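You operate a simulated robot arm through the tools that you are given. There is no shell and no other tool. Be economical: measure what you need, move in short steps, check, and stop when the job is done.

You are at the controls of a simulated two-armed robot. One attempt, no reset.

## Task
Take the bearing on the top of the counter and put it away on the top of the charging shelf. Fetch the yellow battery and set it in the grey box. Close the right gate. Fetch the battery from the top of the workbench and set it on the top of the press table. Take the grey rag and put it on the top of the fitting table. Fetch the grey pad from the upper shelf of the counter and set it on the top of the workbench. Stack the carton labelled "Pads" from the top of the counter on top of the carton marked "Straps". Open the left drawer of the counter, take the teal pack from there and leave it on the top of the counter, then shut the drawer. Take the brown block and leave it on top of the red grip. Put the green stop on the top of the fitting table away on the top of the press table. Any order will do.

It is judged by the outcome, as a careful person would: the job done as asked, and still so three seconds after it is handed in. It fails if anything else is knocked over, pushed out of place, dropped, spilled or broken.

## Robot
Two 7-joint arms with two-finger parallel grippers on one trunk, on a base that drives. Base frame: it is fixed to the floor where the robot stands at the start and does not move with it; the origin is under the middle of the robot, x ahead of it, y to its left, z up; the surface under the hand at the start is at about z = 92. Readings come in cm, degrees, newtons and seconds.
The left shoulder is at the start at [3.9, 10.1, 116.1], the right one opposite. With the tool pointing down near the work surface each hand reaches from about 24 to 52 cm from the robot's upright axis, wherever it stands, measured 20 degrees to its own side. Places, roughly: battery [175, 225, 100]; bearing (3x3x2 cm) [50, 0, 90]; brown block (2x4x4 cm) [80, -120, 90]; green carton, red carton, yellow carton [75, -75, 100]; green stop (3x3x4 cm) [-250, 30, 70]; grey box (22x20x9 cm) [60, 20, 90]; grey pad (11x5x4 cm) [80, -60, 50]; grey rag (7x10x3 cm) [160, 290, 90]; left drawer of the counter [70, -90, 80]; red grip (4x4x7 cm) [40, -120, 100]; right gate [90, 100, 90]; teal pack [75, -100, 75]; top of the charging shelf (24x218 cm) [-478, -114, 80]; top of the counter [60, -40, 90]; top of the fitting table [-250, 10, 70]; top of the press table [190, 450, 80]; top of the workbench [190, 270, 90]; yellow battery [50, 25, 100]. Payload 2.4 kg a hand.
The TCP of each hand is the grasp point between the finger pads, 2.4 cm short of the fingertips. In the tool frame z runs along the fingers and y along their closing line. Largest opening 6.8 cm; finger width 1.7, thickness 1; the body of the gripper, 4 by 7 cm, starts 4.1 cm behind the TCP.
Orientation is told as [roll, pitch, yaw] about the base's x, y, z axes, in that order, counted from this pose: with the fingers straight down and closing along the base's y, the tool's x points along the base's -x, its y along +y and its z along -z.

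## Interface
- The arms move only by the tool arm_command. It takes "left_series", "right_series" or both (then of equal length, played together; a hand with none holds still); each is a list of rows, each an object (a shift or turn left out is 0, a gripper value left out holds the last) with "linear": the shift along the base's x, y, z in m, a list of three; "turn": the turn, a rotation vector about the base's x, y, z in degrees, a list of three. In form: [{"linear": [x, y, z], "turn": [rx, ry, rz]}, ...]. A call has 1 to 8 rows; each row is the pose to reach, as a shift and turn from the pose commanded when the call began. "left_hand" and "right_hand" are, for a hand that has rows, the gripper command, from -1 (fully open) to 1 (shut), values between in proportion, set as the call begins (left out, the last holds). Rows are played at 5 a second. More than 5 cm and 8.6 degrees between two rows, or a gripper value outside its range, and nothing of the call is played. A pose out of reach is approached as far as the arm can. The call stops where the force on the tool passes 40 N (or 10 N more than at its start, if that is more) or the arm is blocked; 0.2 s more then pass. Each finger travels about 7.2 cm/s and halts on what it meets, pressing with about 35 N; the grip force reading is that of the motor and also rises with nothing between the fingers. The clock runs only during rows and for 0.2 s after the last one: add rows that repeat a pose to give the fingers time. The reply holds the time, the measured pose of the TCP, the force on the tool along the base axes, the opening and the grip force, in the units named above and with some noise, with the torque about the TCP (base axes, N m) and any sound that the robot's microphone picked up, and new pictures: "pictures" is both (left out), scene, wrist or none (wrist: the cameras of the hands that moved).
- Cameras (640 x 400 px; columns grow to the right, rows downward): "scene" is now at [12.68, 1.69, 134.14]; the picture's right is [0.20, -0.98, -0.00], its down [-0.36, -0.07, -0.93] and it looks along [0.91, 0.18, -0.37] (base axes); focal length 214 px, centre (320, 200). "left" rides on the left gripper at [8.4, -1.1, -7.5] in its tool frame; the picture's right is [0.13, 0.99, 0.00], its down [-0.60, 0.08, -0.79] and it looks along [-0.79, 0.10, 0.61] (tool axes); focal length 251 px, centre (320, 200). "right" rides on the right gripper at [8.4, 1.1, -7.5] in its tool frame; the picture's right is [-0.13, 0.99, 0.00], its down [-0.60, -0.08, -0.79] and it looks along [-0.79, -0.10, 0.61] (tool axes); focal length 251 px, centre (320, 200). There is no depth. A picture from a camera that has moved, and an enlarged one, comes with that camera's place and axes in the base frame and with its lens.
- lift_body(by): slides the trunk up (or, below 0, down) by that many cm; the arms and the scene camera ride with it, the base frame stays. It gives what a move gives, with no picture.
- steer(legs): drives the robot by 1 to 6 legs, each [ahead, left, turn to the left] in cm, cm and degrees, along the robot's own axes; the way and the turn of a leg run together, so that a leg with both is an arc; at most 150 cm and 180 degrees a leg. The arms and the cameras ride along, it lands a little off, and it stops where it bumps. It gives what a move gives, and a new picture of the scene camera.
- aim_head(pan, tilt): turns the head with the scene camera to pan (to the left, within 86 degrees either way) and tilt (down, from -29 to 69), counted from straight ahead of the robot. It gives what a move gives, and a new picture of the scene camera.
- enlarge(camera, box): a new picture of the part [left, top, right, bottom] of that camera's present view, enlarged. The clock stands still meanwhile.
- finish_job(): hands the job in; it is judged then, once.

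Work in short steps. Places have to be worked out from the pictures, the camera data and where the tool is seen: move nearer, look again, correct. Check each grasp and each placing, and mend what went wrong. You have 535 turns and 360 pictures in all, those below and enlarged ones among them. Open the grippers and draw the arms clear of the work before you hand the job in, unless the task says otherwise; then end with one line.

The tools are called after "Request:" as name(argument=value, ...) on one line, values as JSON. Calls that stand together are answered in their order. arm_command: Moves the arms, as the interface text tells. Its arguments: {"type":"object","properties":{"left_series":{"type":"array","items":{"type":"object","properties":{"linear":{"type":"array","items":{"type":"number"}},"turn":{"type":"array","items":{"type":"number"}}}}},"left_hand":{"type":"number"},"right_series":{"type":"array","items":{"type":"object","properties":{"linear":{"type":"array","items":{"type":"number"}},"turn":{"type":"array","items":{"type":"number"}}}}},"right_hand":{"type":"number"},"pictures":{"type":"string","enum":["both","scene","wrist","none"]}},"required":[]} The other tools are called the same way: lift_body (by) slides the trunk up or down; steer (legs) drives the base; aim_head (pan, tilt) turns the head that bears the scene camera; enlarge (camera, box) takes an enlarged picture of a part of a camera's view; finish_job () hands the job in.

At the start:

```text
t: 0.0
left_tool_pos: [35.0, 13.78, 130.82]
left_orientation: [-0.2, -0.1, 0.2]
left_contact_force: [-0.1, 0.4, 0.9]
left_torque: [0.0, 0.01, 0.0]
left_opening: 6.83
left_grasp_force: 0.0
right_tool_pos: [32.69, -18.54, 126.49]
right_orientation: [0.1, 0.0, -0.2]
right_contact_force: [0.2, -0.9, 0.5]
right_torque: [0.0, -0.01, 0.01]
right_opening: 6.81
right_grasp_force: 0.1
trunk travel left (down, up): [-37.5, 47.4]
robot x, y, heading: [-0.38, 0.23, -0.1]
head pan, tilt: [11.4, 21.4]
```

scene: 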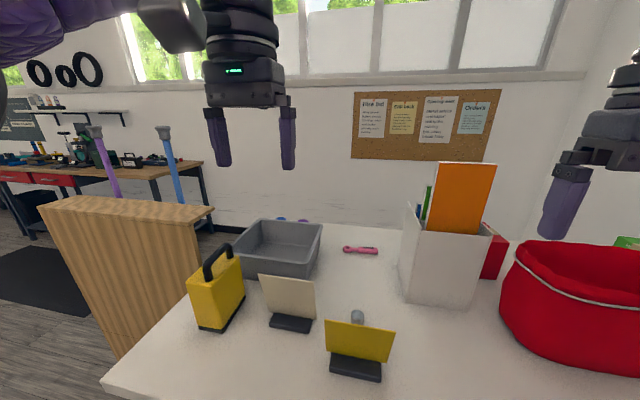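
right: 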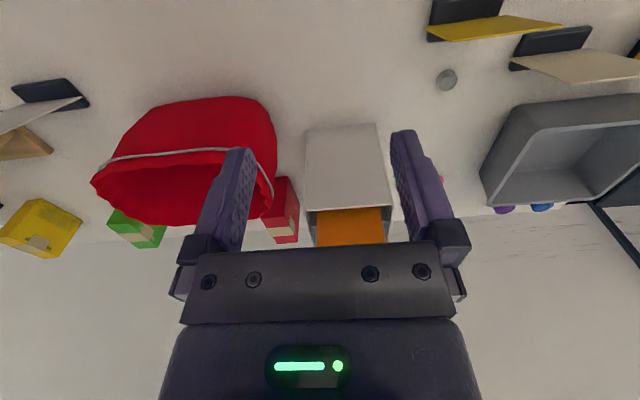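
left: 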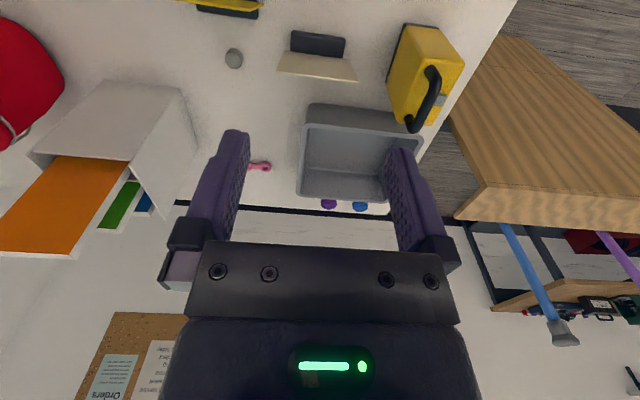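

I'll start by looking around with the head to map the counter and the gate.

Request:
aim_head(pan=60, tilt=20)

Request:
aim_head(pan=-50, tilt=25)

Request:
aim_head(pan=10, tilt=50)

```text
t: 1.2
left_tool_pos: [34.98, 13.83, 130.86]
left_orientation: [-0.1, -0.1, 0.0]
left_contact_force: [-0.4, 1.2, -0.2]
left_torque: [0.01, 0.0, -0.01]
left_opening: 6.81
left_grasp_force: 0.0
right_tool_pos: [32.62, -18.58, 126.4]
right_orientation: [0.0, 0.0, -0.1]
right_contact_force: [-0.4, -0.2, 0.5]
right_torque: [-0.01, 0.02, -0.01]
right_opening: 6.82
right_grasp_force: 0.0
trunk travel left (down, up): [-37.5, 47.4]
robot x, y, heading: [0.04, -0.14, -0.1]
head pan, tilt: [60.0, 20.0]
camera scene: at [8.24, 7.91, 134.37], right [0.87, -0.5, 0.0], down [-0.17, -0.3, -0.94], along [0.47, 0.81, -0.34], focal length 214 px, centre (320, 200)
```

scene: 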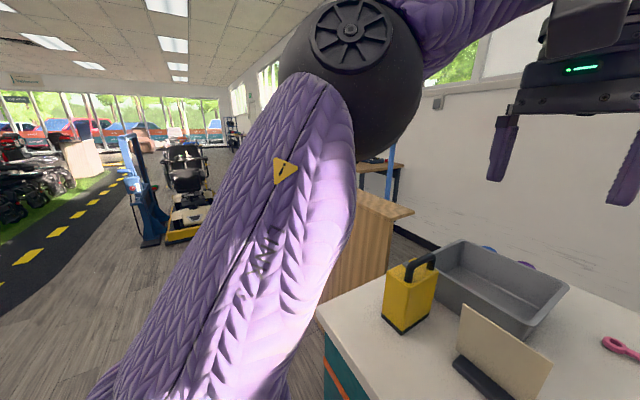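

```text
t: 3.0
left_tool_pos: [35.0, 13.81, 131.0]
left_orientation: [-0.1, -0.1, 0.1]
left_contact_force: [-0.4, -0.5, 0.1]
left_torque: [-0.01, -0.02, 0.01]
left_opening: 6.78
left_grasp_force: 0.0
right_tool_pos: [32.72, -18.62, 126.63]
right_orientation: [-0.1, 0.0, -0.1]
right_contact_force: [0.8, 0.4, 0.3]
right_torque: [0.01, 0.03, 0.02]
right_opening: 6.83
right_grasp_force: 0.1
trunk travel left (down, up): [-37.5, 47.4]
robot x, y, heading: [-0.07, 0.04, -0.0]
head pan, tilt: [-50.0, 25.0]
camera scene: at [9.5, -7.21, 133.56], right [-0.77, -0.64, 0.0], down [-0.27, 0.32, -0.91], along [0.58, -0.69, -0.42], focal length 214 px, centre (320, 200)
```

scene: 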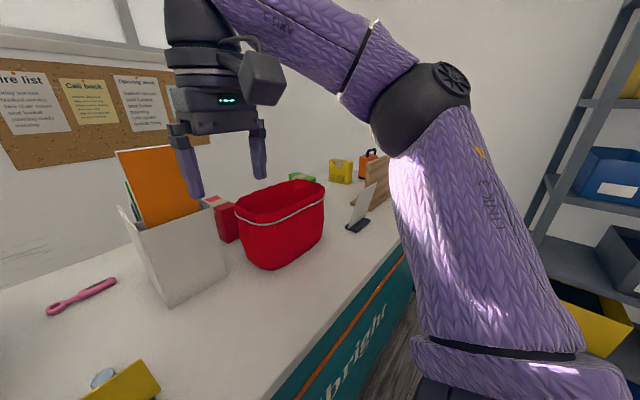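

```text
t: 4.3
left_tool_pos: [34.98, 13.95, 130.87]
left_orientation: [-0.1, -0.1, 0.2]
left_contact_force: [-0.2, 0.4, -1.4]
left_torque: [0.0, -0.02, -0.02]
left_opening: 6.79
left_grasp_force: 0.0
right_tool_pos: [32.8, -18.66, 126.48]
right_orientation: [0.0, 0.0, -0.2]
right_contact_force: [-0.3, -0.2, 0.2]
right_torque: [-0.02, 0.0, -0.02]
right_opening: 6.8
right_grasp_force: 0.0
trunk travel left (down, up): [-37.5, 47.4]
robot x, y, heading: [-0.08, 0.42, -0.1]
head pan, tilt: [10.0, 50.0]
camera scene: at [11.16, 1.18, 129.81], right [0.17, -0.98, 0.0], down [-0.75, -0.13, -0.64], along [0.63, 0.11, -0.77], focal length 214 px, centre (320, 200)
```

scene: 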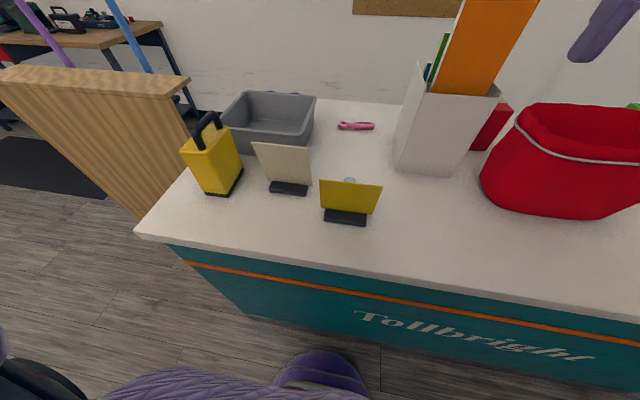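

I'll look straight down to judge the base's clearance to the counter, and check the gate.

Request:
aim_head(pan=0, tilt=69)

Request:
aim_head(pan=40, tilt=25)

```text
t: 5.2
left_tool_pos: [35.14, 13.84, 130.83]
left_orientation: [0.0, -0.1, 0.2]
left_contact_force: [0.0, -0.5, 0.2]
left_torque: [0.01, -0.01, 0.01]
left_opening: 6.79
left_grasp_force: 0.1
right_tool_pos: [32.75, -18.62, 126.54]
right_orientation: [-0.2, 0.0, -0.1]
right_contact_force: [0.6, 0.0, 0.9]
right_torque: [0.0, -0.01, 0.03]
right_opening: 6.79
right_grasp_force: 0.2
trunk travel left (down, up): [-37.5, 47.4]
robot x, y, heading: [-0.13, -0.08, -0.1]
head pan, tilt: [0.0, 68.8]
camera scene: at [9.17, -0.15, 127.62], right [0.0, -1.0, 0.0], down [-0.93, 0.0, -0.36], along [0.36, 0.0, -0.93], focal length 214 px, centre (320, 200)
```

scene: 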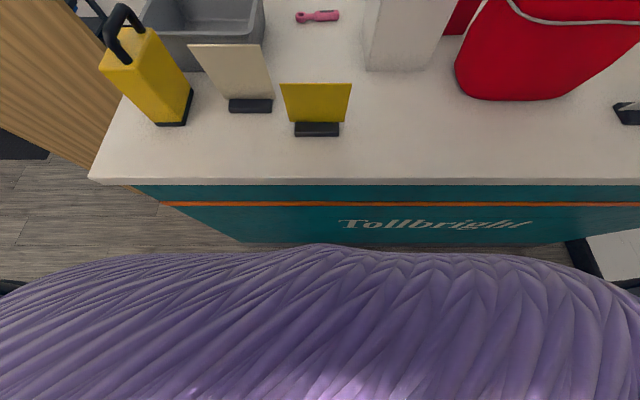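

```text
t: 6.3
left_tool_pos: [35.02, 14.01, 130.96]
left_orientation: [-0.1, -0.2, 0.1]
left_contact_force: [-1.0, -0.5, 0.2]
left_torque: [-0.04, 0.0, 0.01]
left_opening: 6.8
left_grasp_force: 0.1
right_tool_pos: [32.85, -18.54, 126.44]
right_orientation: [0.0, 0.0, -0.1]
right_contact_force: [0.0, -0.1, -0.7]
right_torque: [0.03, -0.03, 0.03]
right_opening: 6.8
right_grasp_force: 0.1
trunk travel left (down, up): [-37.5, 47.4]
robot x, y, heading: [0.2, -0.07, -0.1]
head pan, tilt: [40.0, 25.0]
camera scene: at [10.64, 5.76, 133.55], right [0.64, -0.77, 0.0], down [-0.32, -0.27, -0.91], along [0.69, 0.58, -0.42], focal length 214 px, centre (320, 200)
```

scene: 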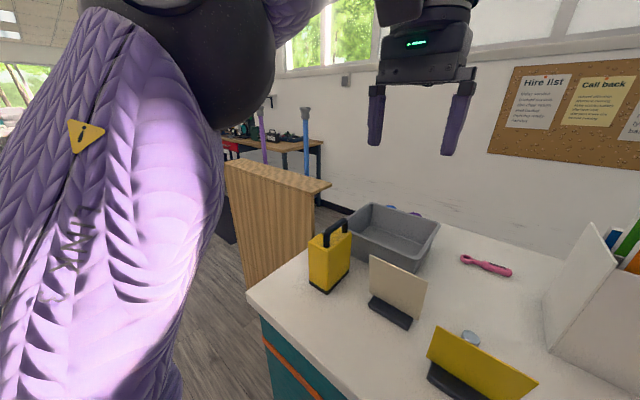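

The counter is free behind (wall far off), and box centre is about (65,24), beyond comfortable reach from here. I back off and move left to view the counter's left end and the gate.

Request:
steer(legs=[[-25, 0, 0], [0, 80, 0], [0, 0, -45]])

Request:
aim_head(pan=75, tilt=20)

```text
t: 14.0
left_tool_pos: [10.06, 66.32, 130.99]
left_orientation: [0.0, -0.2, -44.2]
left_contact_force: [0.4, 0.1, 0.4]
left_torque: [-0.02, 0.0, 0.01]
left_opening: 6.8
left_grasp_force: 0.0
right_tool_pos: [-14.36, 44.53, 126.41]
right_orientation: [-0.1, 0.0, -44.4]
right_contact_force: [-0.4, 0.2, -0.2]
right_torque: [-0.01, 0.0, -0.02]
right_opening: 6.77
right_grasp_force: 0.1
trunk travel left (down, up): [-37.5, 47.4]
robot x, y, heading: [-24.47, 80.86, -44.3]
head pan, tilt: [40.0, 25.0]
camera scene: at [-12.98, 77.52, 133.56], right [-0.08, -1.0, 0.0], down [-0.42, 0.03, -0.91], along [0.9, -0.07, -0.42], focal length 214 px, centre (320, 200)
```

scene: 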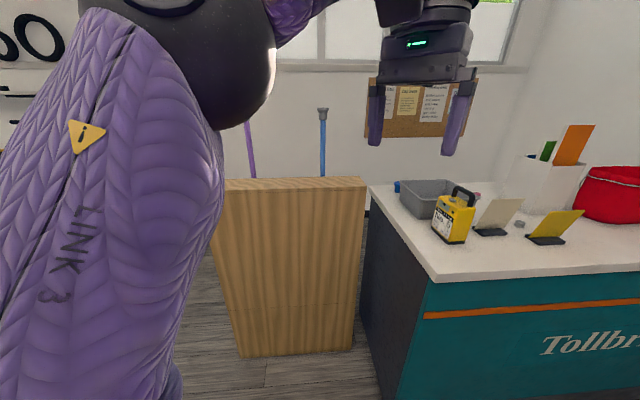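

```text
t: 15.0
left_tool_pos: [9.93, 66.21, 130.91]
left_orientation: [0.0, -0.1, -44.2]
left_contact_force: [0.4, 0.2, -0.7]
left_torque: [0.01, 0.01, -0.01]
left_opening: 6.78
left_grasp_force: 0.0
right_tool_pos: [-14.29, 44.63, 126.53]
right_orientation: [0.0, 0.0, -44.4]
right_contact_force: [0.1, -0.3, 0.4]
right_torque: [0.03, 0.02, -0.02]
right_opening: 6.8
right_grasp_force: 0.0
trunk travel left (down, up): [-37.5, 47.4]
robot x, y, heading: [-24.53, 80.81, -44.3]
head pan, tilt: [75.0, 20.0]
camera scene: at [-14.14, 82.97, 134.37], right [0.51, -0.86, 0.0], down [-0.29, -0.17, -0.94], along [0.81, 0.48, -0.34], focal length 214 px, centre (320, 200)
```

scene: 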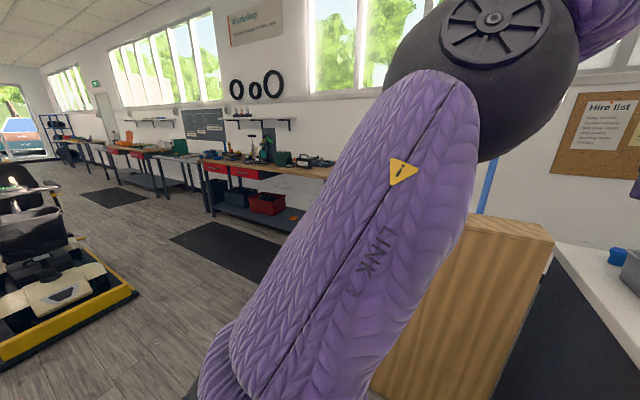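

The wooden panel spans about y 53–112 at x≈65. I drive left further to see around it.

Request:
steer(legs=[[0, 0, 44], [0, 90, 0]])

Request:
aim_head(pan=-25, tilt=22)

```text
t: 21.8
left_tool_pos: [11.8, 185.03, 130.97]
left_orientation: [-0.1, -0.1, -1.1]
left_contact_force: [0.7, -0.2, 0.2]
left_torque: [0.02, 0.01, -0.01]
left_opening: 6.79
left_grasp_force: 0.1
right_tool_pos: [8.93, 152.7, 126.42]
right_orientation: [0.0, 0.0, -1.2]
right_contact_force: [-0.7, 0.0, 0.6]
right_torque: [-0.03, 0.01, -0.02]
right_opening: 6.81
right_grasp_force: 0.0
trunk travel left (down, up): [-37.5, 47.4]
robot x, y, heading: [-23.93, 171.89, -1.3]
head pan, tilt: [75.0, 20.0]
camera scene: at [-17.34, 180.64, 134.37], right [0.96, -0.28, 0.0], down [-0.1, -0.33, -0.94], along [0.26, 0.9, -0.34], focal length 214 px, centre (320, 200)
```

scene: 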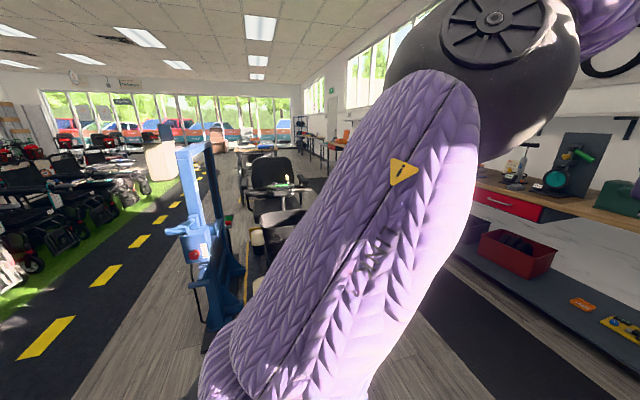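

```text
t: 23.6
left_tool_pos: [11.73, 185.08, 130.9]
left_orientation: [-0.1, -0.1, -1.0]
left_contact_force: [0.1, 0.0, -0.3]
left_torque: [0.0, -0.01, -0.01]
left_opening: 6.81
left_grasp_force: 0.0
right_tool_pos: [8.83, 152.71, 126.58]
right_orientation: [0.0, -0.1, -1.2]
right_contact_force: [0.0, 1.0, -0.3]
right_torque: [-0.01, 0.02, -0.05]
right_opening: 6.8
right_grasp_force: 0.1
trunk travel left (down, up): [-37.5, 47.4]
robot x, y, heading: [-23.41, 171.66, -1.1]
head pan, tilt: [-25.0, 22.0]
camera scene: at [-11.58, 167.59, 134.04], right [-0.44, -0.9, 0.0], down [-0.34, 0.16, -0.93], along [0.83, -0.41, -0.37], focal length 214 px, centre (320, 200)
```

scene: 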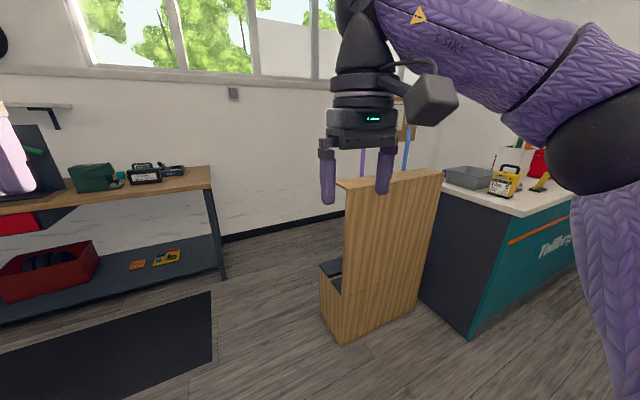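

The wooden object is a stand/cabinet whose front faces the staff side. I drive round to look at it and the counter's rear.

Request:
steer(legs=[[140, -10, 0], [0, 0, -100]])

Request:
aim_head(pan=0, tilt=25)

Request:
aim_head(pan=-45, tilt=35)

```text
t: 34.8
left_tool_pos: [123.41, 123.28, 130.86]
left_orientation: [-0.1, -0.1, -100.4]
left_contact_force: [0.7, -0.3, -0.4]
left_torque: [0.01, 0.01, 0.01]
left_opening: 6.8
left_grasp_force: 0.1
right_tool_pos: [92.12, 131.5, 126.47]
right_orientation: [0.0, 0.1, -100.6]
right_contact_force: [0.7, -0.8, -1.0]
right_torque: [0.04, 0.0, 0.0]
right_opening: 6.82
right_grasp_force: 0.0
trunk travel left (down, up): [-37.5, 47.4]
robot x, y, heading: [116.24, 160.06, -100.6]
head pan, tilt: [-25.0, 22.0]
camera scene: at [110.24, 149.14, 134.04], right [-0.81, 0.58, 0.0], down [0.22, 0.31, -0.93], along [-0.54, -0.75, -0.37], focal length 214 px, centre (320, 200)
```

scene: 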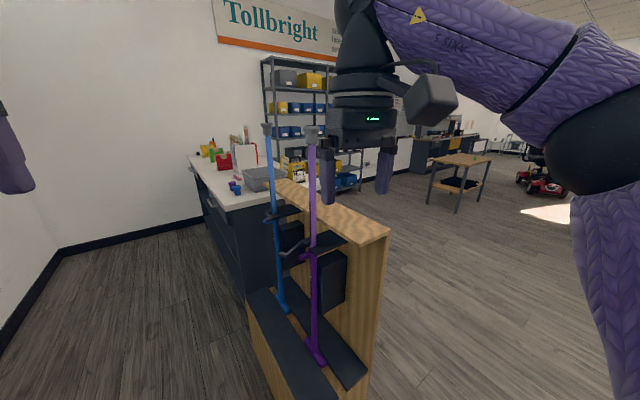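

```text
t: 35.7
left_tool_pos: [123.41, 123.37, 130.8]
left_orientation: [-0.1, -0.1, -100.4]
left_contact_force: [-0.6, 0.8, -0.3]
left_torque: [0.06, -0.03, 0.03]
left_opening: 6.78
left_grasp_force: 0.0
right_tool_pos: [92.0, 131.54, 126.5]
right_orientation: [0.0, 0.1, -100.5]
right_contact_force: [0.2, -0.3, 0.4]
right_torque: [0.02, 0.0, -0.02]
right_opening: 6.79
right_grasp_force: 0.0
trunk travel left (down, up): [-37.5, 47.4]
robot x, y, heading: [116.6, 160.69, -100.5]
head pan, tilt: [0.0, 25.0]
camera scene: at [113.95, 147.63, 133.56], right [-0.98, 0.18, 0.0], down [0.08, 0.42, -0.91], along [-0.17, -0.89, -0.42], focal length 214 px, centre (320, 200)
```

scene: 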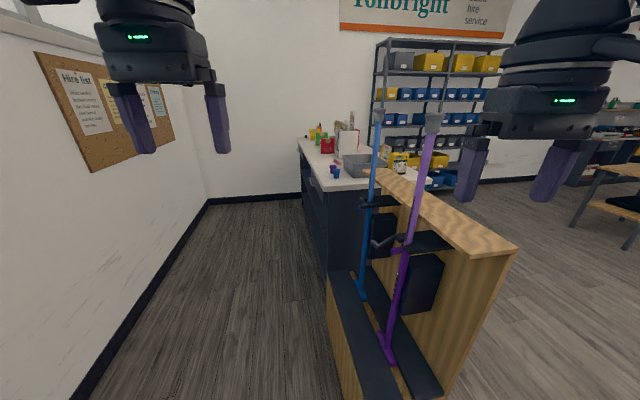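

```text
t: 36.8
left_tool_pos: [123.5, 123.47, 130.92]
left_orientation: [-0.1, -0.1, -100.4]
left_contact_force: [-0.2, -0.7, 0.7]
left_torque: [0.01, 0.02, -0.02]
left_opening: 6.81
left_grasp_force: 0.0
right_tool_pos: [91.82, 131.46, 126.47]
right_orientation: [0.0, 0.0, -100.6]
right_contact_force: [0.8, 0.3, 0.2]
right_torque: [-0.01, -0.01, -0.04]
right_opening: 6.81
right_grasp_force: 0.1
trunk travel left (down, up): [-37.5, 47.4]
robot x, y, heading: [116.15, 160.35, -100.7]
head pan, tilt: [-45.0, 35.0]
camera scene: at [108.38, 151.7, 131.99], right [-0.57, 0.82, 0.0], down [0.47, 0.33, -0.82], along [-0.67, -0.46, -0.57], focal length 214 px, centre (320, 200)
```

scene: 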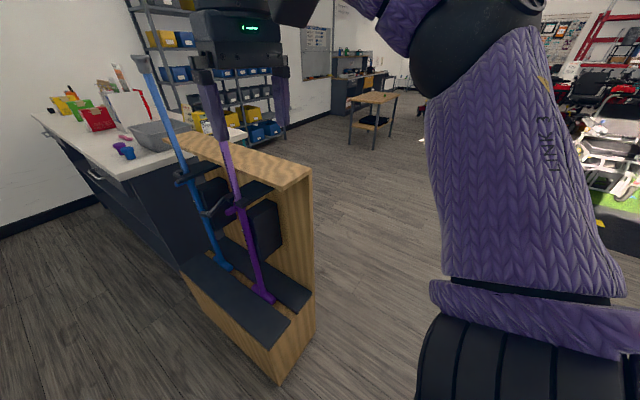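

The stand holds crutches with black retaining "gates". I zoom in on them.

Request:
enlarge(camera="scene", box=[160, 130, 320, 310])

```text
2.22 times, centred on (240, 220) of scene
camera zoom: at [108.38, 151.7, 131.99], right [-0.57, 0.82, 0.0], down [0.47, 0.33, -0.82], along [-0.67, -0.46, -0.57], focal length 477 px, centre (498, 156)
```

zoom: 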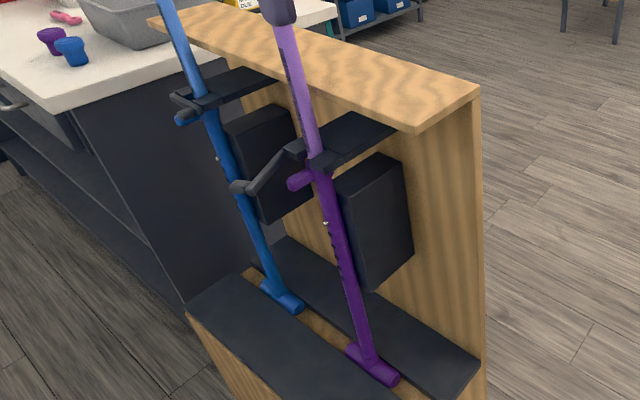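

The right gate is an open black lever at the purple crutch with a knob; the left one is closed. I drive to face the stand from the staff side.

Request:
steer(legs=[[58, 42, 0], [0, 0, -79]])

Request:
aim_head(pan=0, tilt=35)

```text
t: 44.1
left_tool_pos: [111.55, 83.07, 131.01]
left_orientation: [-0.1, -0.1, -179.7]
left_contact_force: [-0.3, -0.1, -1.0]
left_torque: [-0.06, 0.03, 0.0]
left_opening: 6.81
left_grasp_force: 0.0
right_tool_pos: [113.74, 115.57, 126.43]
right_orientation: [-0.1, 0.0, -179.9]
right_contact_force: [0.4, -0.2, 0.1]
right_torque: [0.01, -0.01, 0.01]
right_opening: 6.8
right_grasp_force: 0.1
trunk travel left (down, up): [-37.5, 47.4]
robot x, y, heading: [146.58, 96.9, -179.9]
head pan, tilt: [-45.0, 35.0]
camera scene: at [136.82, 103.15, 131.98], right [0.7, 0.71, 0.0], down [0.41, -0.4, -0.82], along [-0.58, 0.58, -0.57], focal length 214 px, centre (320, 200)
```

scene: 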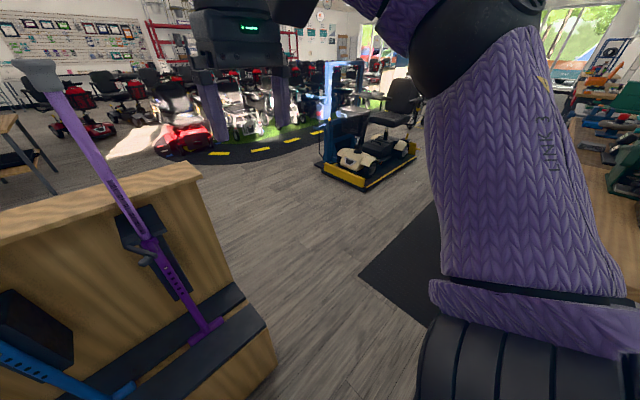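

```text
t: 45.2
left_tool_pos: [111.52, 83.1, 130.92]
left_orientation: [0.0, -0.1, -179.6]
left_contact_force: [0.1, 0.7, -0.1]
left_torque: [-0.01, -0.01, 0.02]
left_opening: 6.8
left_grasp_force: 0.0
right_tool_pos: [113.83, 115.63, 126.56]
right_orientation: [0.0, 0.1, -180.0]
right_contact_force: [1.0, 0.2, 0.1]
right_torque: [0.01, 0.0, -0.01]
right_opening: 6.76
right_grasp_force: 0.0
trunk travel left (down, up): [-37.5, 47.4]
robot x, y, heading: [146.69, 97.01, -179.9]
head pan, tilt: [0.0, 35.0]
camera scene: at [134.26, 96.92, 131.98], right [0.0, 1.0, 0.0], down [0.57, 0.0, -0.82], along [-0.82, 0.0, -0.57], focal length 214 px, centre (320, 200)
```

scene: 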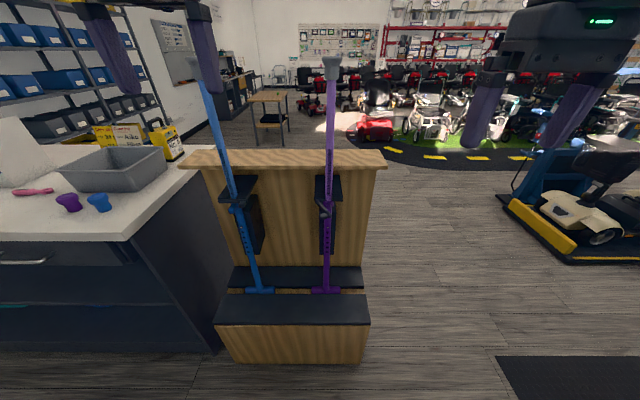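

Request:
enlarge(camera="scene", box=[200, 150, 360, 250])

```text
4.00 times, centred on (280, 200) of scene
camera zoom: at [134.26, 96.92, 131.98], right [0.0, 1.0, 0.0], down [0.57, 0.0, -0.82], along [-0.82, 0.0, -0.57], focal length 858 px, centre (480, 200)
```

zoom: 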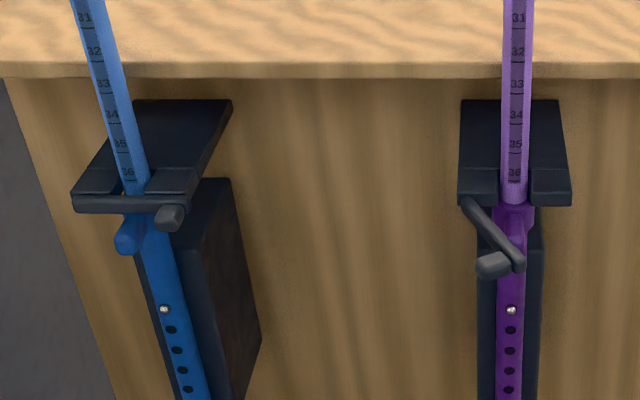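

Triangulated: gate hinge ≈(78.5,95.8,93.5), rod tip ≈(88.4,99.6,94.5), swings about a vertical axis; closed it lies along +y. I drive closer so the left hand can push it shut.

Request:
steer(legs=[[20, -11, 0]])

Request:
aim_head(pan=8, tilt=45)

```text
t: 46.9
left_tool_pos: [91.25, 94.04, 130.88]
left_orientation: [-0.1, 0.0, -179.6]
left_contact_force: [-1.2, -0.1, -0.2]
left_torque: [-0.02, -0.02, 0.04]
left_opening: 6.83
left_grasp_force: 0.2
right_tool_pos: [93.54, 126.45, 126.51]
right_orientation: [-0.1, 0.0, -179.8]
right_contact_force: [0.4, 0.5, -0.4]
right_torque: [0.03, 0.03, -0.01]
right_opening: 6.8
right_grasp_force: 0.0
trunk travel left (down, up): [-37.5, 47.4]
robot x, y, heading: [126.13, 108.02, -179.8]
head pan, tilt: [0.0, 35.0]
camera scene: at [113.99, 107.88, 131.98], right [0.0, 1.0, 0.0], down [0.57, 0.0, -0.82], along [-0.82, 0.0, -0.57], focal length 214 px, centre (320, 200)
```

scene: 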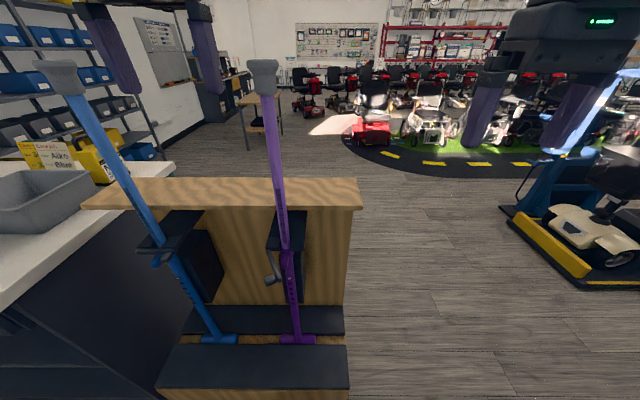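

```text
t: 47.6
left_tool_pos: [91.27, 93.98, 130.89]
left_orientation: [-0.1, -0.1, -179.6]
left_contact_force: [-0.4, -0.7, 0.1]
left_torque: [0.01, 0.0, -0.01]
left_opening: 6.8
left_grasp_force: 0.1
right_tool_pos: [93.62, 126.39, 126.42]
right_orientation: [0.0, -0.1, -179.9]
right_contact_force: [-0.2, -0.5, 0.9]
right_torque: [0.01, -0.02, -0.01]
right_opening: 6.8
right_grasp_force: 0.2
trunk travel left (down, up): [-37.5, 47.4]
robot x, y, heading: [126.11, 107.76, -179.7]
head pan, tilt: [8.0, 45.0]
camera scene: at [114.8, 106.72, 130.51], right [-0.14, 0.99, 0.0], down [0.7, 0.1, -0.71], along [-0.7, -0.1, -0.71], focal length 214 px, centre (320, 200)
```

scene: 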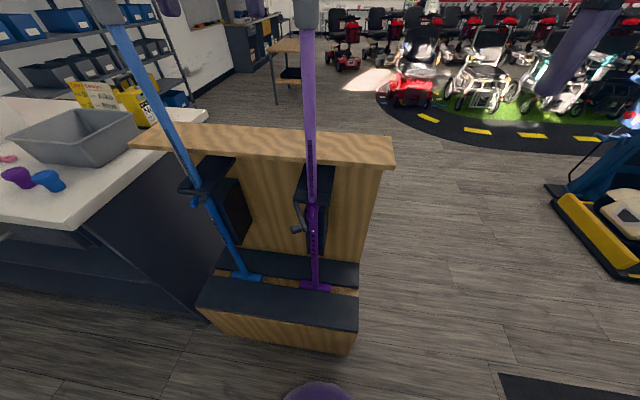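

I close the left hand, tilt it 40° forward and lower it beside the rod on its −y side (y≈93).

Request:
arm_command(left_hand=1, left_series=[{"linear": [0, -0.01, -0.04], "turn": [0, 8, 0]}, {"linear": [0, -0.01, -0.08], "turn": [0, 16, 0]}, {"linear": [0, -0.01, -0.12], "turn": [0, 24, 0]}, {"linear": [0, -0.01, -0.16], "turn": [0, 32, 0]}, {"linear": [0, -0.01, -0.2], "turn": [0, 40, 0]}, {"linear": [-0.01, -0.01, -0.24], "turn": [0, 40, 0]}, {"linear": [-0.02, -0.01, -0.28], "turn": [0, 40, 0]}])

```text
t: 49.2
left_tool_pos: [89.58, 92.98, 103.08]
left_orientation: [-0.5, -40.2, -179.4]
left_contact_force: [-0.4, -0.8, -0.4]
left_torque: [0.0, 0.02, -0.02]
left_opening: 0.0
left_grasp_force: 23.5
right_tool_pos: [93.45, 126.5, 126.47]
right_orientation: [0.1, 0.0, -179.8]
right_contact_force: [-0.2, 0.3, -0.1]
right_torque: [0.01, 0.0, -0.02]
right_opening: 6.83
right_grasp_force: 0.0
trunk travel left (down, up): [-37.5, 47.4]
robot x, y, heading: [126.3, 108.01, -179.8]
head pan, tilt: [8.0, 45.0]
camera scene: at [114.8, 106.7, 130.5], right [-0.14, 0.99, 0.0], down [0.7, 0.1, -0.71], along [-0.7, -0.1, -0.71], focal length 214 px, centre (320, 200)
camera left: at [100.89, 94.19, 103.33], right [0.1, -0.99, -0.09], down [0.05, -0.08, 1.0], along [-0.99, -0.11, 0.04], focal length 251 px, centre (320, 200)
```

scene: 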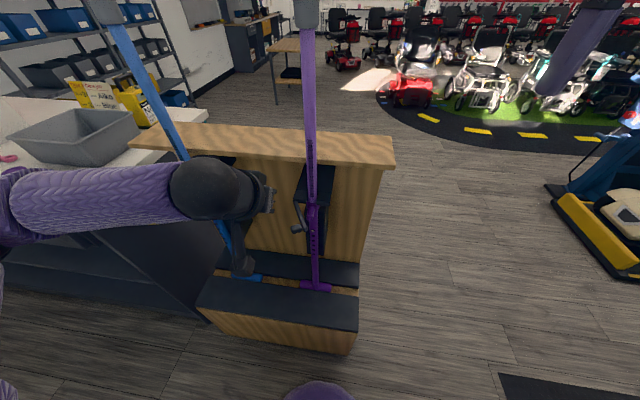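
left: 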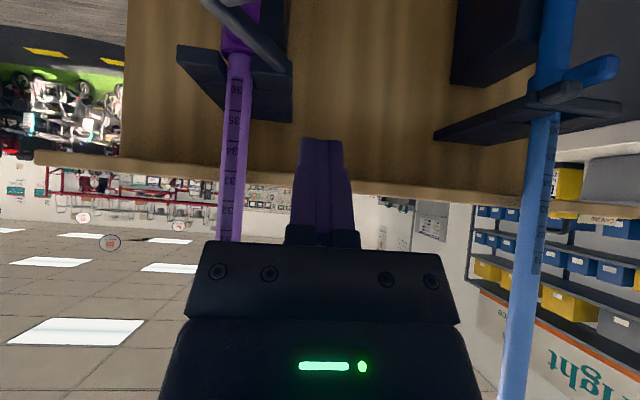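

Rod lies left of the fingers at z≈94. I lower to rod height.

Request:
arm_command(left_series=[{"linear": [-0.01, 0, -0.04], "turn": [0, 0, 0]}, {"linear": [-0.021, 0, -0.075], "turn": [0, 0, 0]}, {"linear": [-0.021, 0, -0.075], "turn": [0, 0, 0]}])

```text
t: 50.0
left_tool_pos: [87.44, 92.88, 95.48]
left_orientation: [-0.4, -40.1, -179.7]
left_contact_force: [0.6, -1.0, 0.5]
left_torque: [0.04, 0.02, 0.03]
left_opening: 0.01
left_grasp_force: 23.5
right_tool_pos: [93.52, 126.56, 126.46]
right_orientation: [-0.1, -0.1, -179.9]
right_contact_force: [0.3, -0.6, 0.1]
right_torque: [0.05, 0.04, 0.03]
right_opening: 6.83
right_grasp_force: 0.0
trunk travel left (down, up): [-37.5, 47.4]
robot x, y, heading: [126.41, 108.36, -179.6]
head pan, tilt: [8.0, 45.0]
camera scene: at [114.82, 106.71, 130.5], right [-0.14, 0.99, 0.0], down [0.7, 0.1, -0.71], along [-0.7, -0.1, -0.71], focal length 214 px, centre (320, 200)
camera left: at [98.84, 94.02, 95.79], right [0.1, -0.99, -0.09], down [0.05, -0.08, 1.0], along [-0.99, -0.11, 0.04], focal length 251 px, centre (320, 200)
```

scene: 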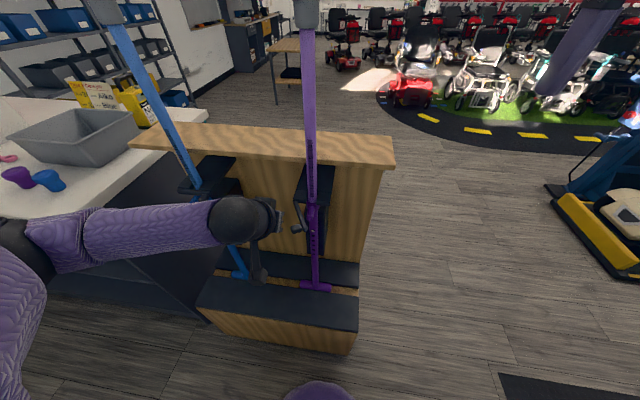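
left: 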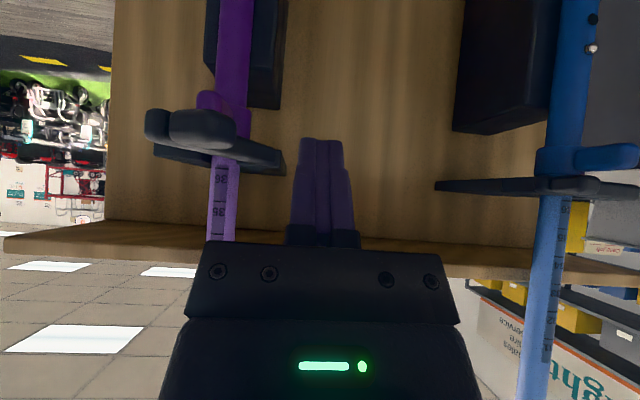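

Fingertips are at about the rod's height, slightly high; I lower 0.8 cm and start the pushing arc.

Request:
arm_command(left_series=[{"linear": [0, 0, -0.008]}, {"linear": [0, 0.043, -0.008]}, {"linear": [-0.005, 0.06, -0.008]}, {"linear": [-0.015, 0.075, -0.008]}, {"linear": [-0.027, 0.088, -0.008]}, {"linear": [-0.04, 0.099, -0.008]}])

```text
t: 51.6
left_tool_pos: [83.41, 101.76, 94.49]
left_orientation: [0.3, -40.1, -178.7]
left_contact_force: [4.3, -19.1, 7.1]
left_torque: [-0.02, 0.02, 0.01]
left_opening: 0.0
left_grasp_force: 24.3
right_tool_pos: [93.75, 125.93, 126.52]
right_orientation: [0.0, -0.1, -179.5]
right_contact_force: [-0.1, 0.2, -0.7]
right_torque: [0.04, -0.02, 0.02]
right_opening: 6.79
right_grasp_force: 0.2
trunk travel left (down, up): [-37.5, 47.4]
robot x, y, heading: [126.68, 108.25, -179.7]
head pan, tilt: [8.0, 45.0]
stopped in row 6 (left hand): the force on the tool passed its limit at 48 N (the readings are from after the stop); the commanded pose is now the measured one
camera scene: at [115.06, 106.29, 130.53], right [-0.15, 0.99, 0.0], down [0.7, 0.11, -0.71], along [-0.7, -0.1, -0.71], focal length 214 px, centre (320, 200)
camera left: at [94.88, 103.18, 94.81], right [0.12, -0.99, -0.08], down [0.05, -0.07, 1.0], along [-0.99, -0.13, 0.04], focal length 251 px, centre (320, 200)
```

scene: 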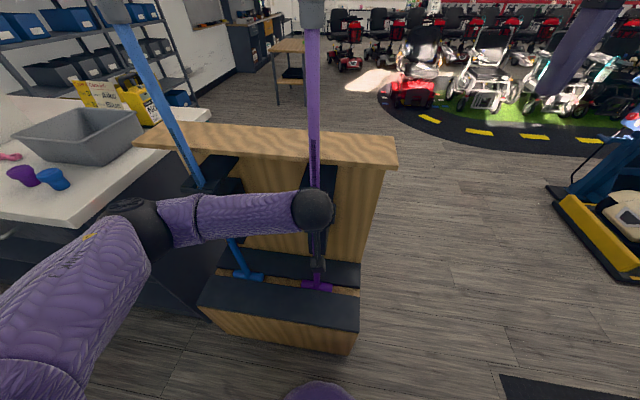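
left: 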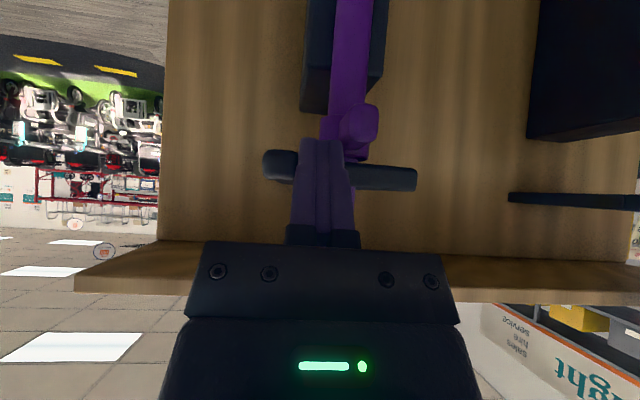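

The bar seems nearly across the crutch now. I back off along +x and look.

Request:
arm_command(left_series=[{"linear": [0.02, -0.01, 0]}, {"linear": [0.06, -0.02, 0.02]}, {"linear": [0.07, -0.06, 0.05]}])

Request:
enlarge(camera="scene", box=[220, 130, 380, 280])

```text
refused: row 3 steps farther than a row can; nothing moved
```

```text
2.67 times, centred on (300, 205) of scene
camera zoom: at [115.06, 106.29, 130.53], right [-0.15, 0.99, 0.0], down [0.7, 0.11, -0.71], along [-0.7, -0.1, -0.71], focal length 572 px, centre (373, 187)
```

zoom: 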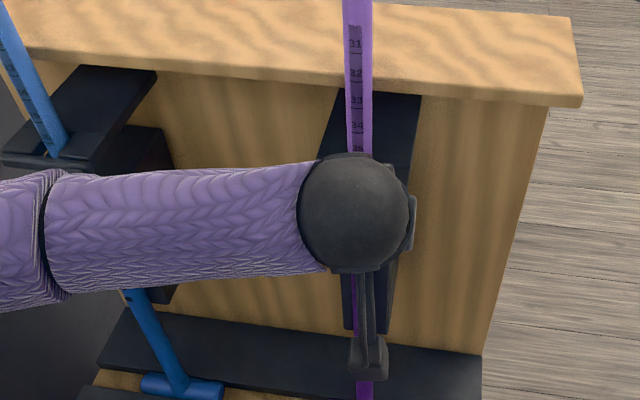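

Request:
arm_command(left_series=[{"linear": [0.02, -0.01, 0]}, {"linear": [0.05, -0.02, 0.02]}, {"linear": [0.07, -0.05, 0.04]}, {"linear": [0.07, -0.08, 0.07]}])

Request:
enlarge(camera="scene", box=[220, 130, 380, 280])

```text
t: 52.6
left_tool_pos: [90.38, 94.32, 101.54]
left_orientation: [0.3, -39.9, -179.2]
left_contact_force: [0.0, 0.0, -0.5]
left_torque: [0.0, -0.01, 0.02]
left_opening: 0.0
left_grasp_force: 23.5
right_tool_pos: [93.57, 126.23, 126.44]
right_orientation: [0.0, 0.0, -179.5]
right_contact_force: [-0.1, -1.6, 0.4]
right_torque: [-0.01, 0.0, -0.02]
right_opening: 6.81
right_grasp_force: 0.1
trunk travel left (down, up): [-37.5, 47.4]
robot x, y, heading: [126.5, 107.98, -179.6]
head pan, tilt: [8.0, 45.0]
camera scene: at [114.87, 106.57, 130.5], right [-0.15, 0.99, 0.0], down [0.7, 0.1, -0.71], along [-0.7, -0.1, -0.71], focal length 214 px, centre (320, 200)
camera left: at [101.76, 95.54, 101.92], right [0.11, -0.99, -0.08], down [0.05, -0.08, 1.0], along [-0.99, -0.12, 0.04], focal length 251 px, centre (320, 200)
```

scene: 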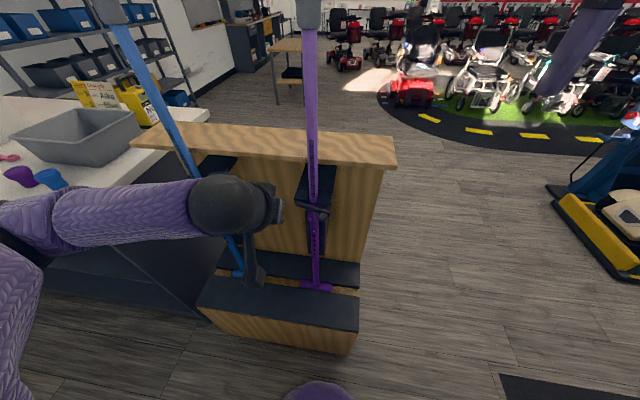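
left: 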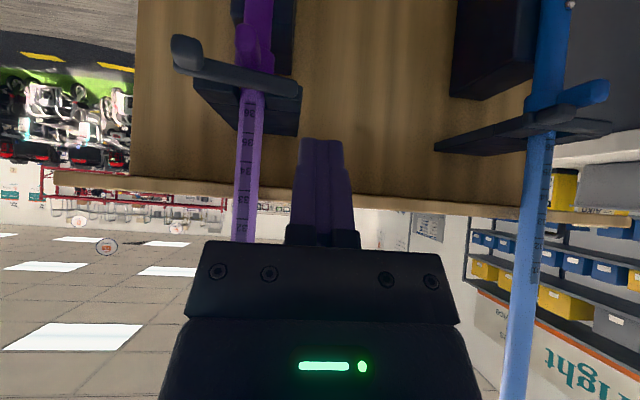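

```text
2.67 times, centred on (300, 205) of scene
camera zoom: at [114.87, 106.57, 130.5], right [-0.15, 0.99, 0.0], down [0.7, 0.1, -0.71], along [-0.7, -0.1, -0.71], focal length 572 px, centre (373, 187)
```

zoom: 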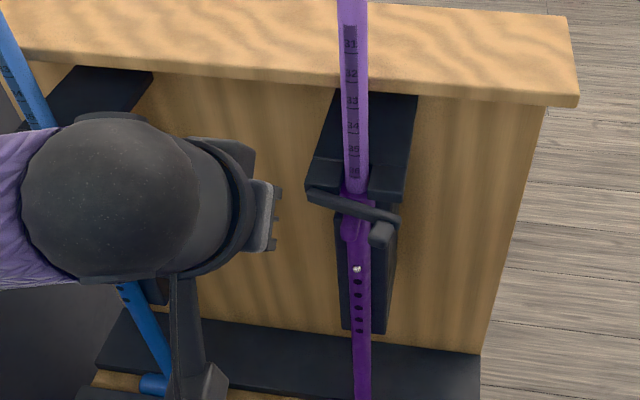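

Nearly closed; about 15–20° remain. I move in front of the rod's outer part (y≈104) and push −x.

Request:
arm_command(left_series=[{"linear": [0.01, 0.045, 0]}, {"linear": [0.01, 0.09, 0]}, {"linear": [0.01, 0.095, -0.04]}, {"linear": [0.0, 0.095, -0.069]}, {"linear": [-0.04, 0.095, -0.069]}, {"linear": [-0.07, 0.095, -0.069]}, {"linear": [-0.085, 0.095, -0.069]}, {"linear": [-0.1, 0.095, -0.069]}], pictures="none")

Request:
arm_command(left_series=[{"linear": [0.03, 0, 0]}, {"linear": [0.07, -0.02, 0.01]}, {"linear": [0.08, -0.06, 0.03]}, {"linear": [0.08, -0.1, 0.05]}, {"linear": [0.08, -0.12, 0.09]}], pictures="none")

Request:
enlarge(camera="scene", box=[220, 130, 380, 280])

```text
t: 53.9
left_tool_pos: [85.4, 104.61, 94.5]
left_orientation: [-0.8, -39.5, 179.9]
left_contact_force: [4.2, 16.6, -1.9]
left_torque: [0.19, -0.13, -0.33]
left_opening: 0.02
left_grasp_force: 23.2
right_tool_pos: [93.73, 126.56, 126.51]
right_orientation: [-0.1, -0.2, -179.8]
right_contact_force: [-0.3, -0.7, 0.0]
right_torque: [0.03, 0.03, 0.03]
right_opening: 6.82
right_grasp_force: 0.0
trunk travel left (down, up): [-37.5, 47.4]
robot x, y, heading: [126.72, 107.97, -179.7]
head pan, tilt: [8.0, 45.0]
stopped in row 6 (left hand): the force on the tool passed its limit at 44 N (the readings are from after the stop); the commanded pose is now the measured one
```

```text
t: 55.1
left_tool_pos: [92.84, 92.17, 103.5]
left_orientation: [-0.4, -39.5, -179.8]
left_contact_force: [0.5, 0.8, -0.8]
left_torque: [0.03, 0.0, 0.01]
left_opening: 0.0
left_grasp_force: 24.0
left hand out of reach, approached as far as the arm can: row 5
right_tool_pos: [93.53, 126.47, 126.42]
right_orientation: [0.0, 0.0, -179.7]
right_contact_force: [-0.2, 0.5, -0.4]
right_torque: [-0.01, -0.02, 0.02]
right_opening: 6.79
right_grasp_force: 0.0
trunk travel left (down, up): [-37.5, 47.4]
robot x, y, heading: [126.72, 107.85, -179.6]
head pan, tilt: [8.0, 45.0]
```

```text
2.67 times, centred on (300, 205) of scene
camera zoom: at [114.9, 106.65, 130.51], right [-0.14, 0.99, 0.0], down [0.7, 0.1, -0.71], along [-0.7, -0.1, -0.71], focal length 572 px, centre (373, 187)
```

zoom: 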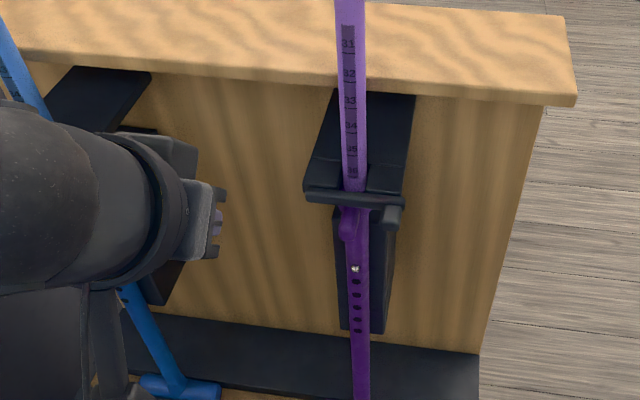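

Request:
enlarge(camera="scene", box=[280, 160, 344, 220])

```text
6.67 times, centred on (312, 190) of scene
camera zoom: at [114.9, 106.65, 130.51], right [-0.14, 0.99, 0.0], down [0.7, 0.1, -0.71], along [-0.7, -0.1, -0.71], focal length 1430 px, centre (373, 267)
```

zoom: 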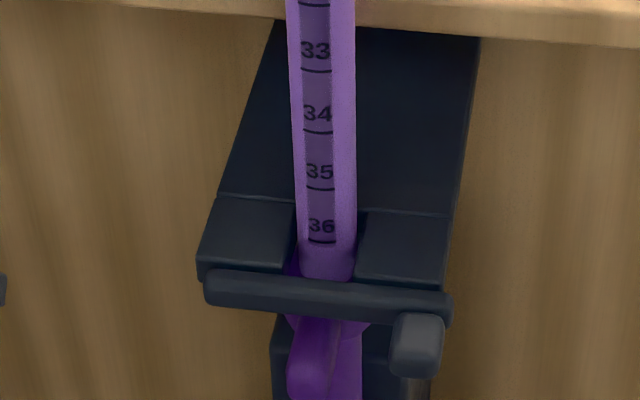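

The right gate is closed. I raise the left hand back to a travel pose.

Request:
arm_command(left_hand=-1, left_series=[{"linear": [0, 0.005, 0.04], "turn": [0, -8, 0]}, {"linear": [0, 0.01, 0.08], "turn": [0, -16, 0]}, {"linear": [0, 0.015, 0.12], "turn": [0, -24, 0]}, {"linear": [0, 0.02, 0.16], "turn": [0, -32, 0]}, {"linear": [0, 0.02, 0.2], "turn": [0, -39.5, 0]}, {"linear": [0, 0.02, 0.24], "turn": [0, -39.5, 0]}, {"linear": [0, 0.02, 0.28], "turn": [0, -39.5, 0]}], pictures="none")

Request:
steer(legs=[[-28, 0, 0], [0, 95, 0]])

Request:
aim_head(pan=0, tilt=35)

```text
t: 56.7
left_tool_pos: [92.92, 94.33, 131.92]
left_orientation: [-0.2, -0.3, -179.9]
left_contact_force: [0.3, 0.3, 0.2]
left_torque: [0.0, 0.03, 0.02]
left_opening: 6.79
left_grasp_force: 0.1
right_tool_pos: [93.68, 126.53, 126.49]
right_orientation: [0.2, 0.0, -179.7]
right_contact_force: [-0.6, 0.1, -0.5]
right_torque: [-0.03, -0.03, 0.01]
right_opening: 6.8
right_grasp_force: 0.1
trunk travel left (down, up): [-37.5, 47.4]
robot x, y, heading: [126.56, 108.0, -179.8]
head pan, tilt: [8.0, 45.0]
```

```text
t: 63.2
left_tool_pos: [121.28, -0.05, 131.7]
left_orientation: [-0.3, -0.1, -179.6]
left_contact_force: [0.8, -0.1, 0.1]
left_torque: [0.0, -0.04, -0.02]
left_opening: 6.79
left_grasp_force: 0.1
right_tool_pos: [121.94, 31.99, 126.56]
right_orientation: [0.1, 0.0, -179.4]
right_contact_force: [-0.4, -0.2, -0.9]
right_torque: [-0.01, 0.01, -0.02]
right_opening: 6.78
right_grasp_force: 0.1
trunk travel left (down, up): [-37.5, 47.4]
robot x, y, heading: [154.62, 13.67, -179.7]
head pan, tilt: [8.0, 45.0]
camera scene: at [143.28, 12.41, 130.5], right [-0.15, 0.99, 0.0], down [0.7, 0.11, -0.71], along [-0.7, -0.1, -0.71], focal length 214 px, centre (320, 200)
```

scene: 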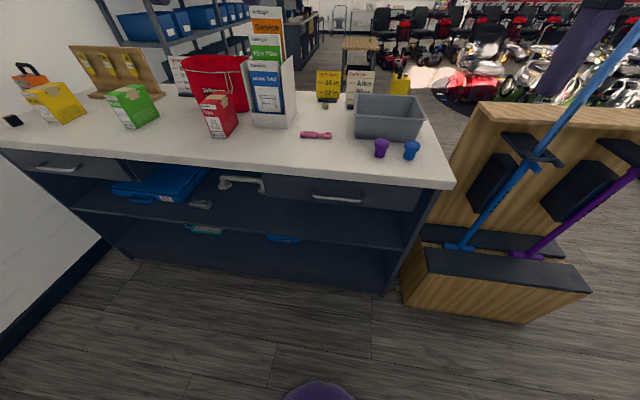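

```text
t: 63.9
left_tool_pos: [121.22, -0.08, 131.81]
left_orientation: [-0.3, 0.0, -179.6]
left_contact_force: [1.0, -0.3, 0.2]
left_torque: [0.01, 0.0, -0.02]
left_opening: 6.8
left_grasp_force: 0.1
right_tool_pos: [121.95, 32.09, 126.52]
right_orientation: [0.0, 0.1, -179.4]
right_contact_force: [0.3, 0.0, 0.1]
right_torque: [0.03, 0.02, -0.01]
right_opening: 6.8
right_grasp_force: 0.1
trunk travel left (down, up): [-37.5, 47.4]
robot x, y, heading: [154.85, 13.59, -179.3]
head pan, tilt: [0.0, 35.0]
camera scene: at [142.52, 13.55, 131.98], right [-0.01, 1.0, 0.0], down [0.57, 0.01, -0.82], along [-0.82, -0.01, -0.57], focal length 214 px, centre (320, 200)
```

scene: 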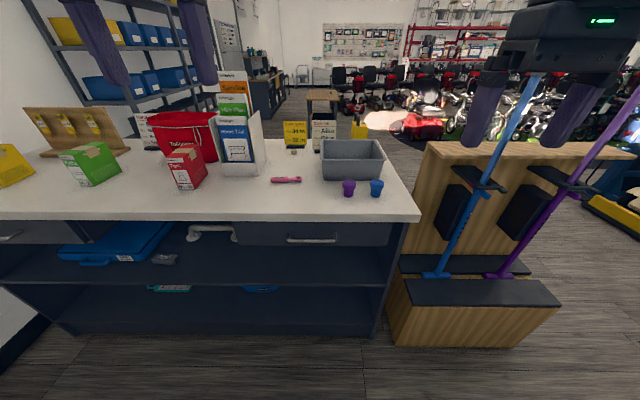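

I can see the counter from the staff side now. I zoom in on the cartons and left part.

Request:
steer(legs=[[0, 70, 0]])

Request:
enlarge(camera="scene", box=[140, 60, 440, 230])

```text
t: 67.8
left_tool_pos: [121.89, -70.81, 131.71]
left_orientation: [-0.3, -0.1, -179.8]
left_contact_force: [0.3, 0.5, 0.5]
left_torque: [-0.01, -0.02, 0.04]
left_opening: 6.81
left_grasp_force: 0.1
right_tool_pos: [122.54, -38.5, 126.58]
right_orientation: [0.0, 0.1, -179.6]
right_contact_force: [-0.2, -0.6, -1.0]
right_torque: [0.0, -0.03, -0.04]
right_opening: 6.83
right_grasp_force: 0.1
trunk travel left (down, up): [-37.5, 47.4]
robot x, y, heading: [155.23, -56.73, -179.5]
head pan, tilt: [0.0, 35.0]
camera scene: at [143.05, -57.14, 131.98], right [-0.01, 1.0, 0.0], down [0.57, 0.0, -0.82], along [-0.82, 0.0, -0.57], focal length 214 px, centre (320, 200)
```

scene: 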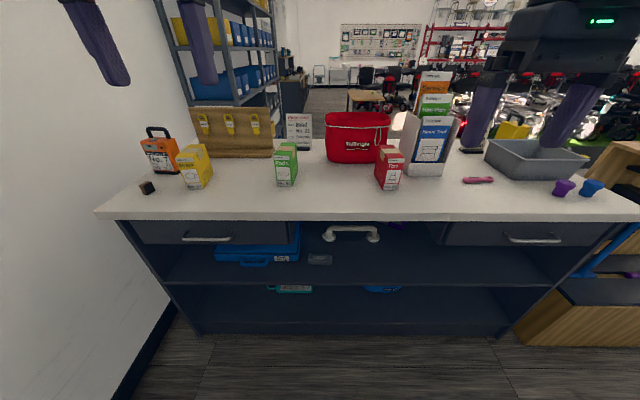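

```text
2.13 times, centred on (290, 145) of scene
camera zoom: at [143.05, -57.14, 131.98], right [-0.01, 1.0, 0.0], down [0.57, 0.0, -0.82], along [-0.82, 0.0, -0.57], focal length 458 px, centre (384, 317)
```

zoom: 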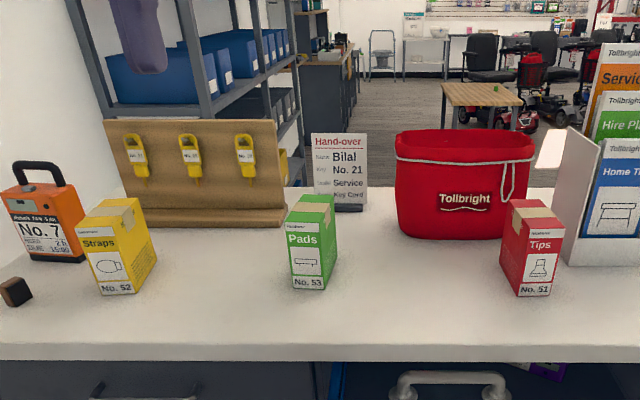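

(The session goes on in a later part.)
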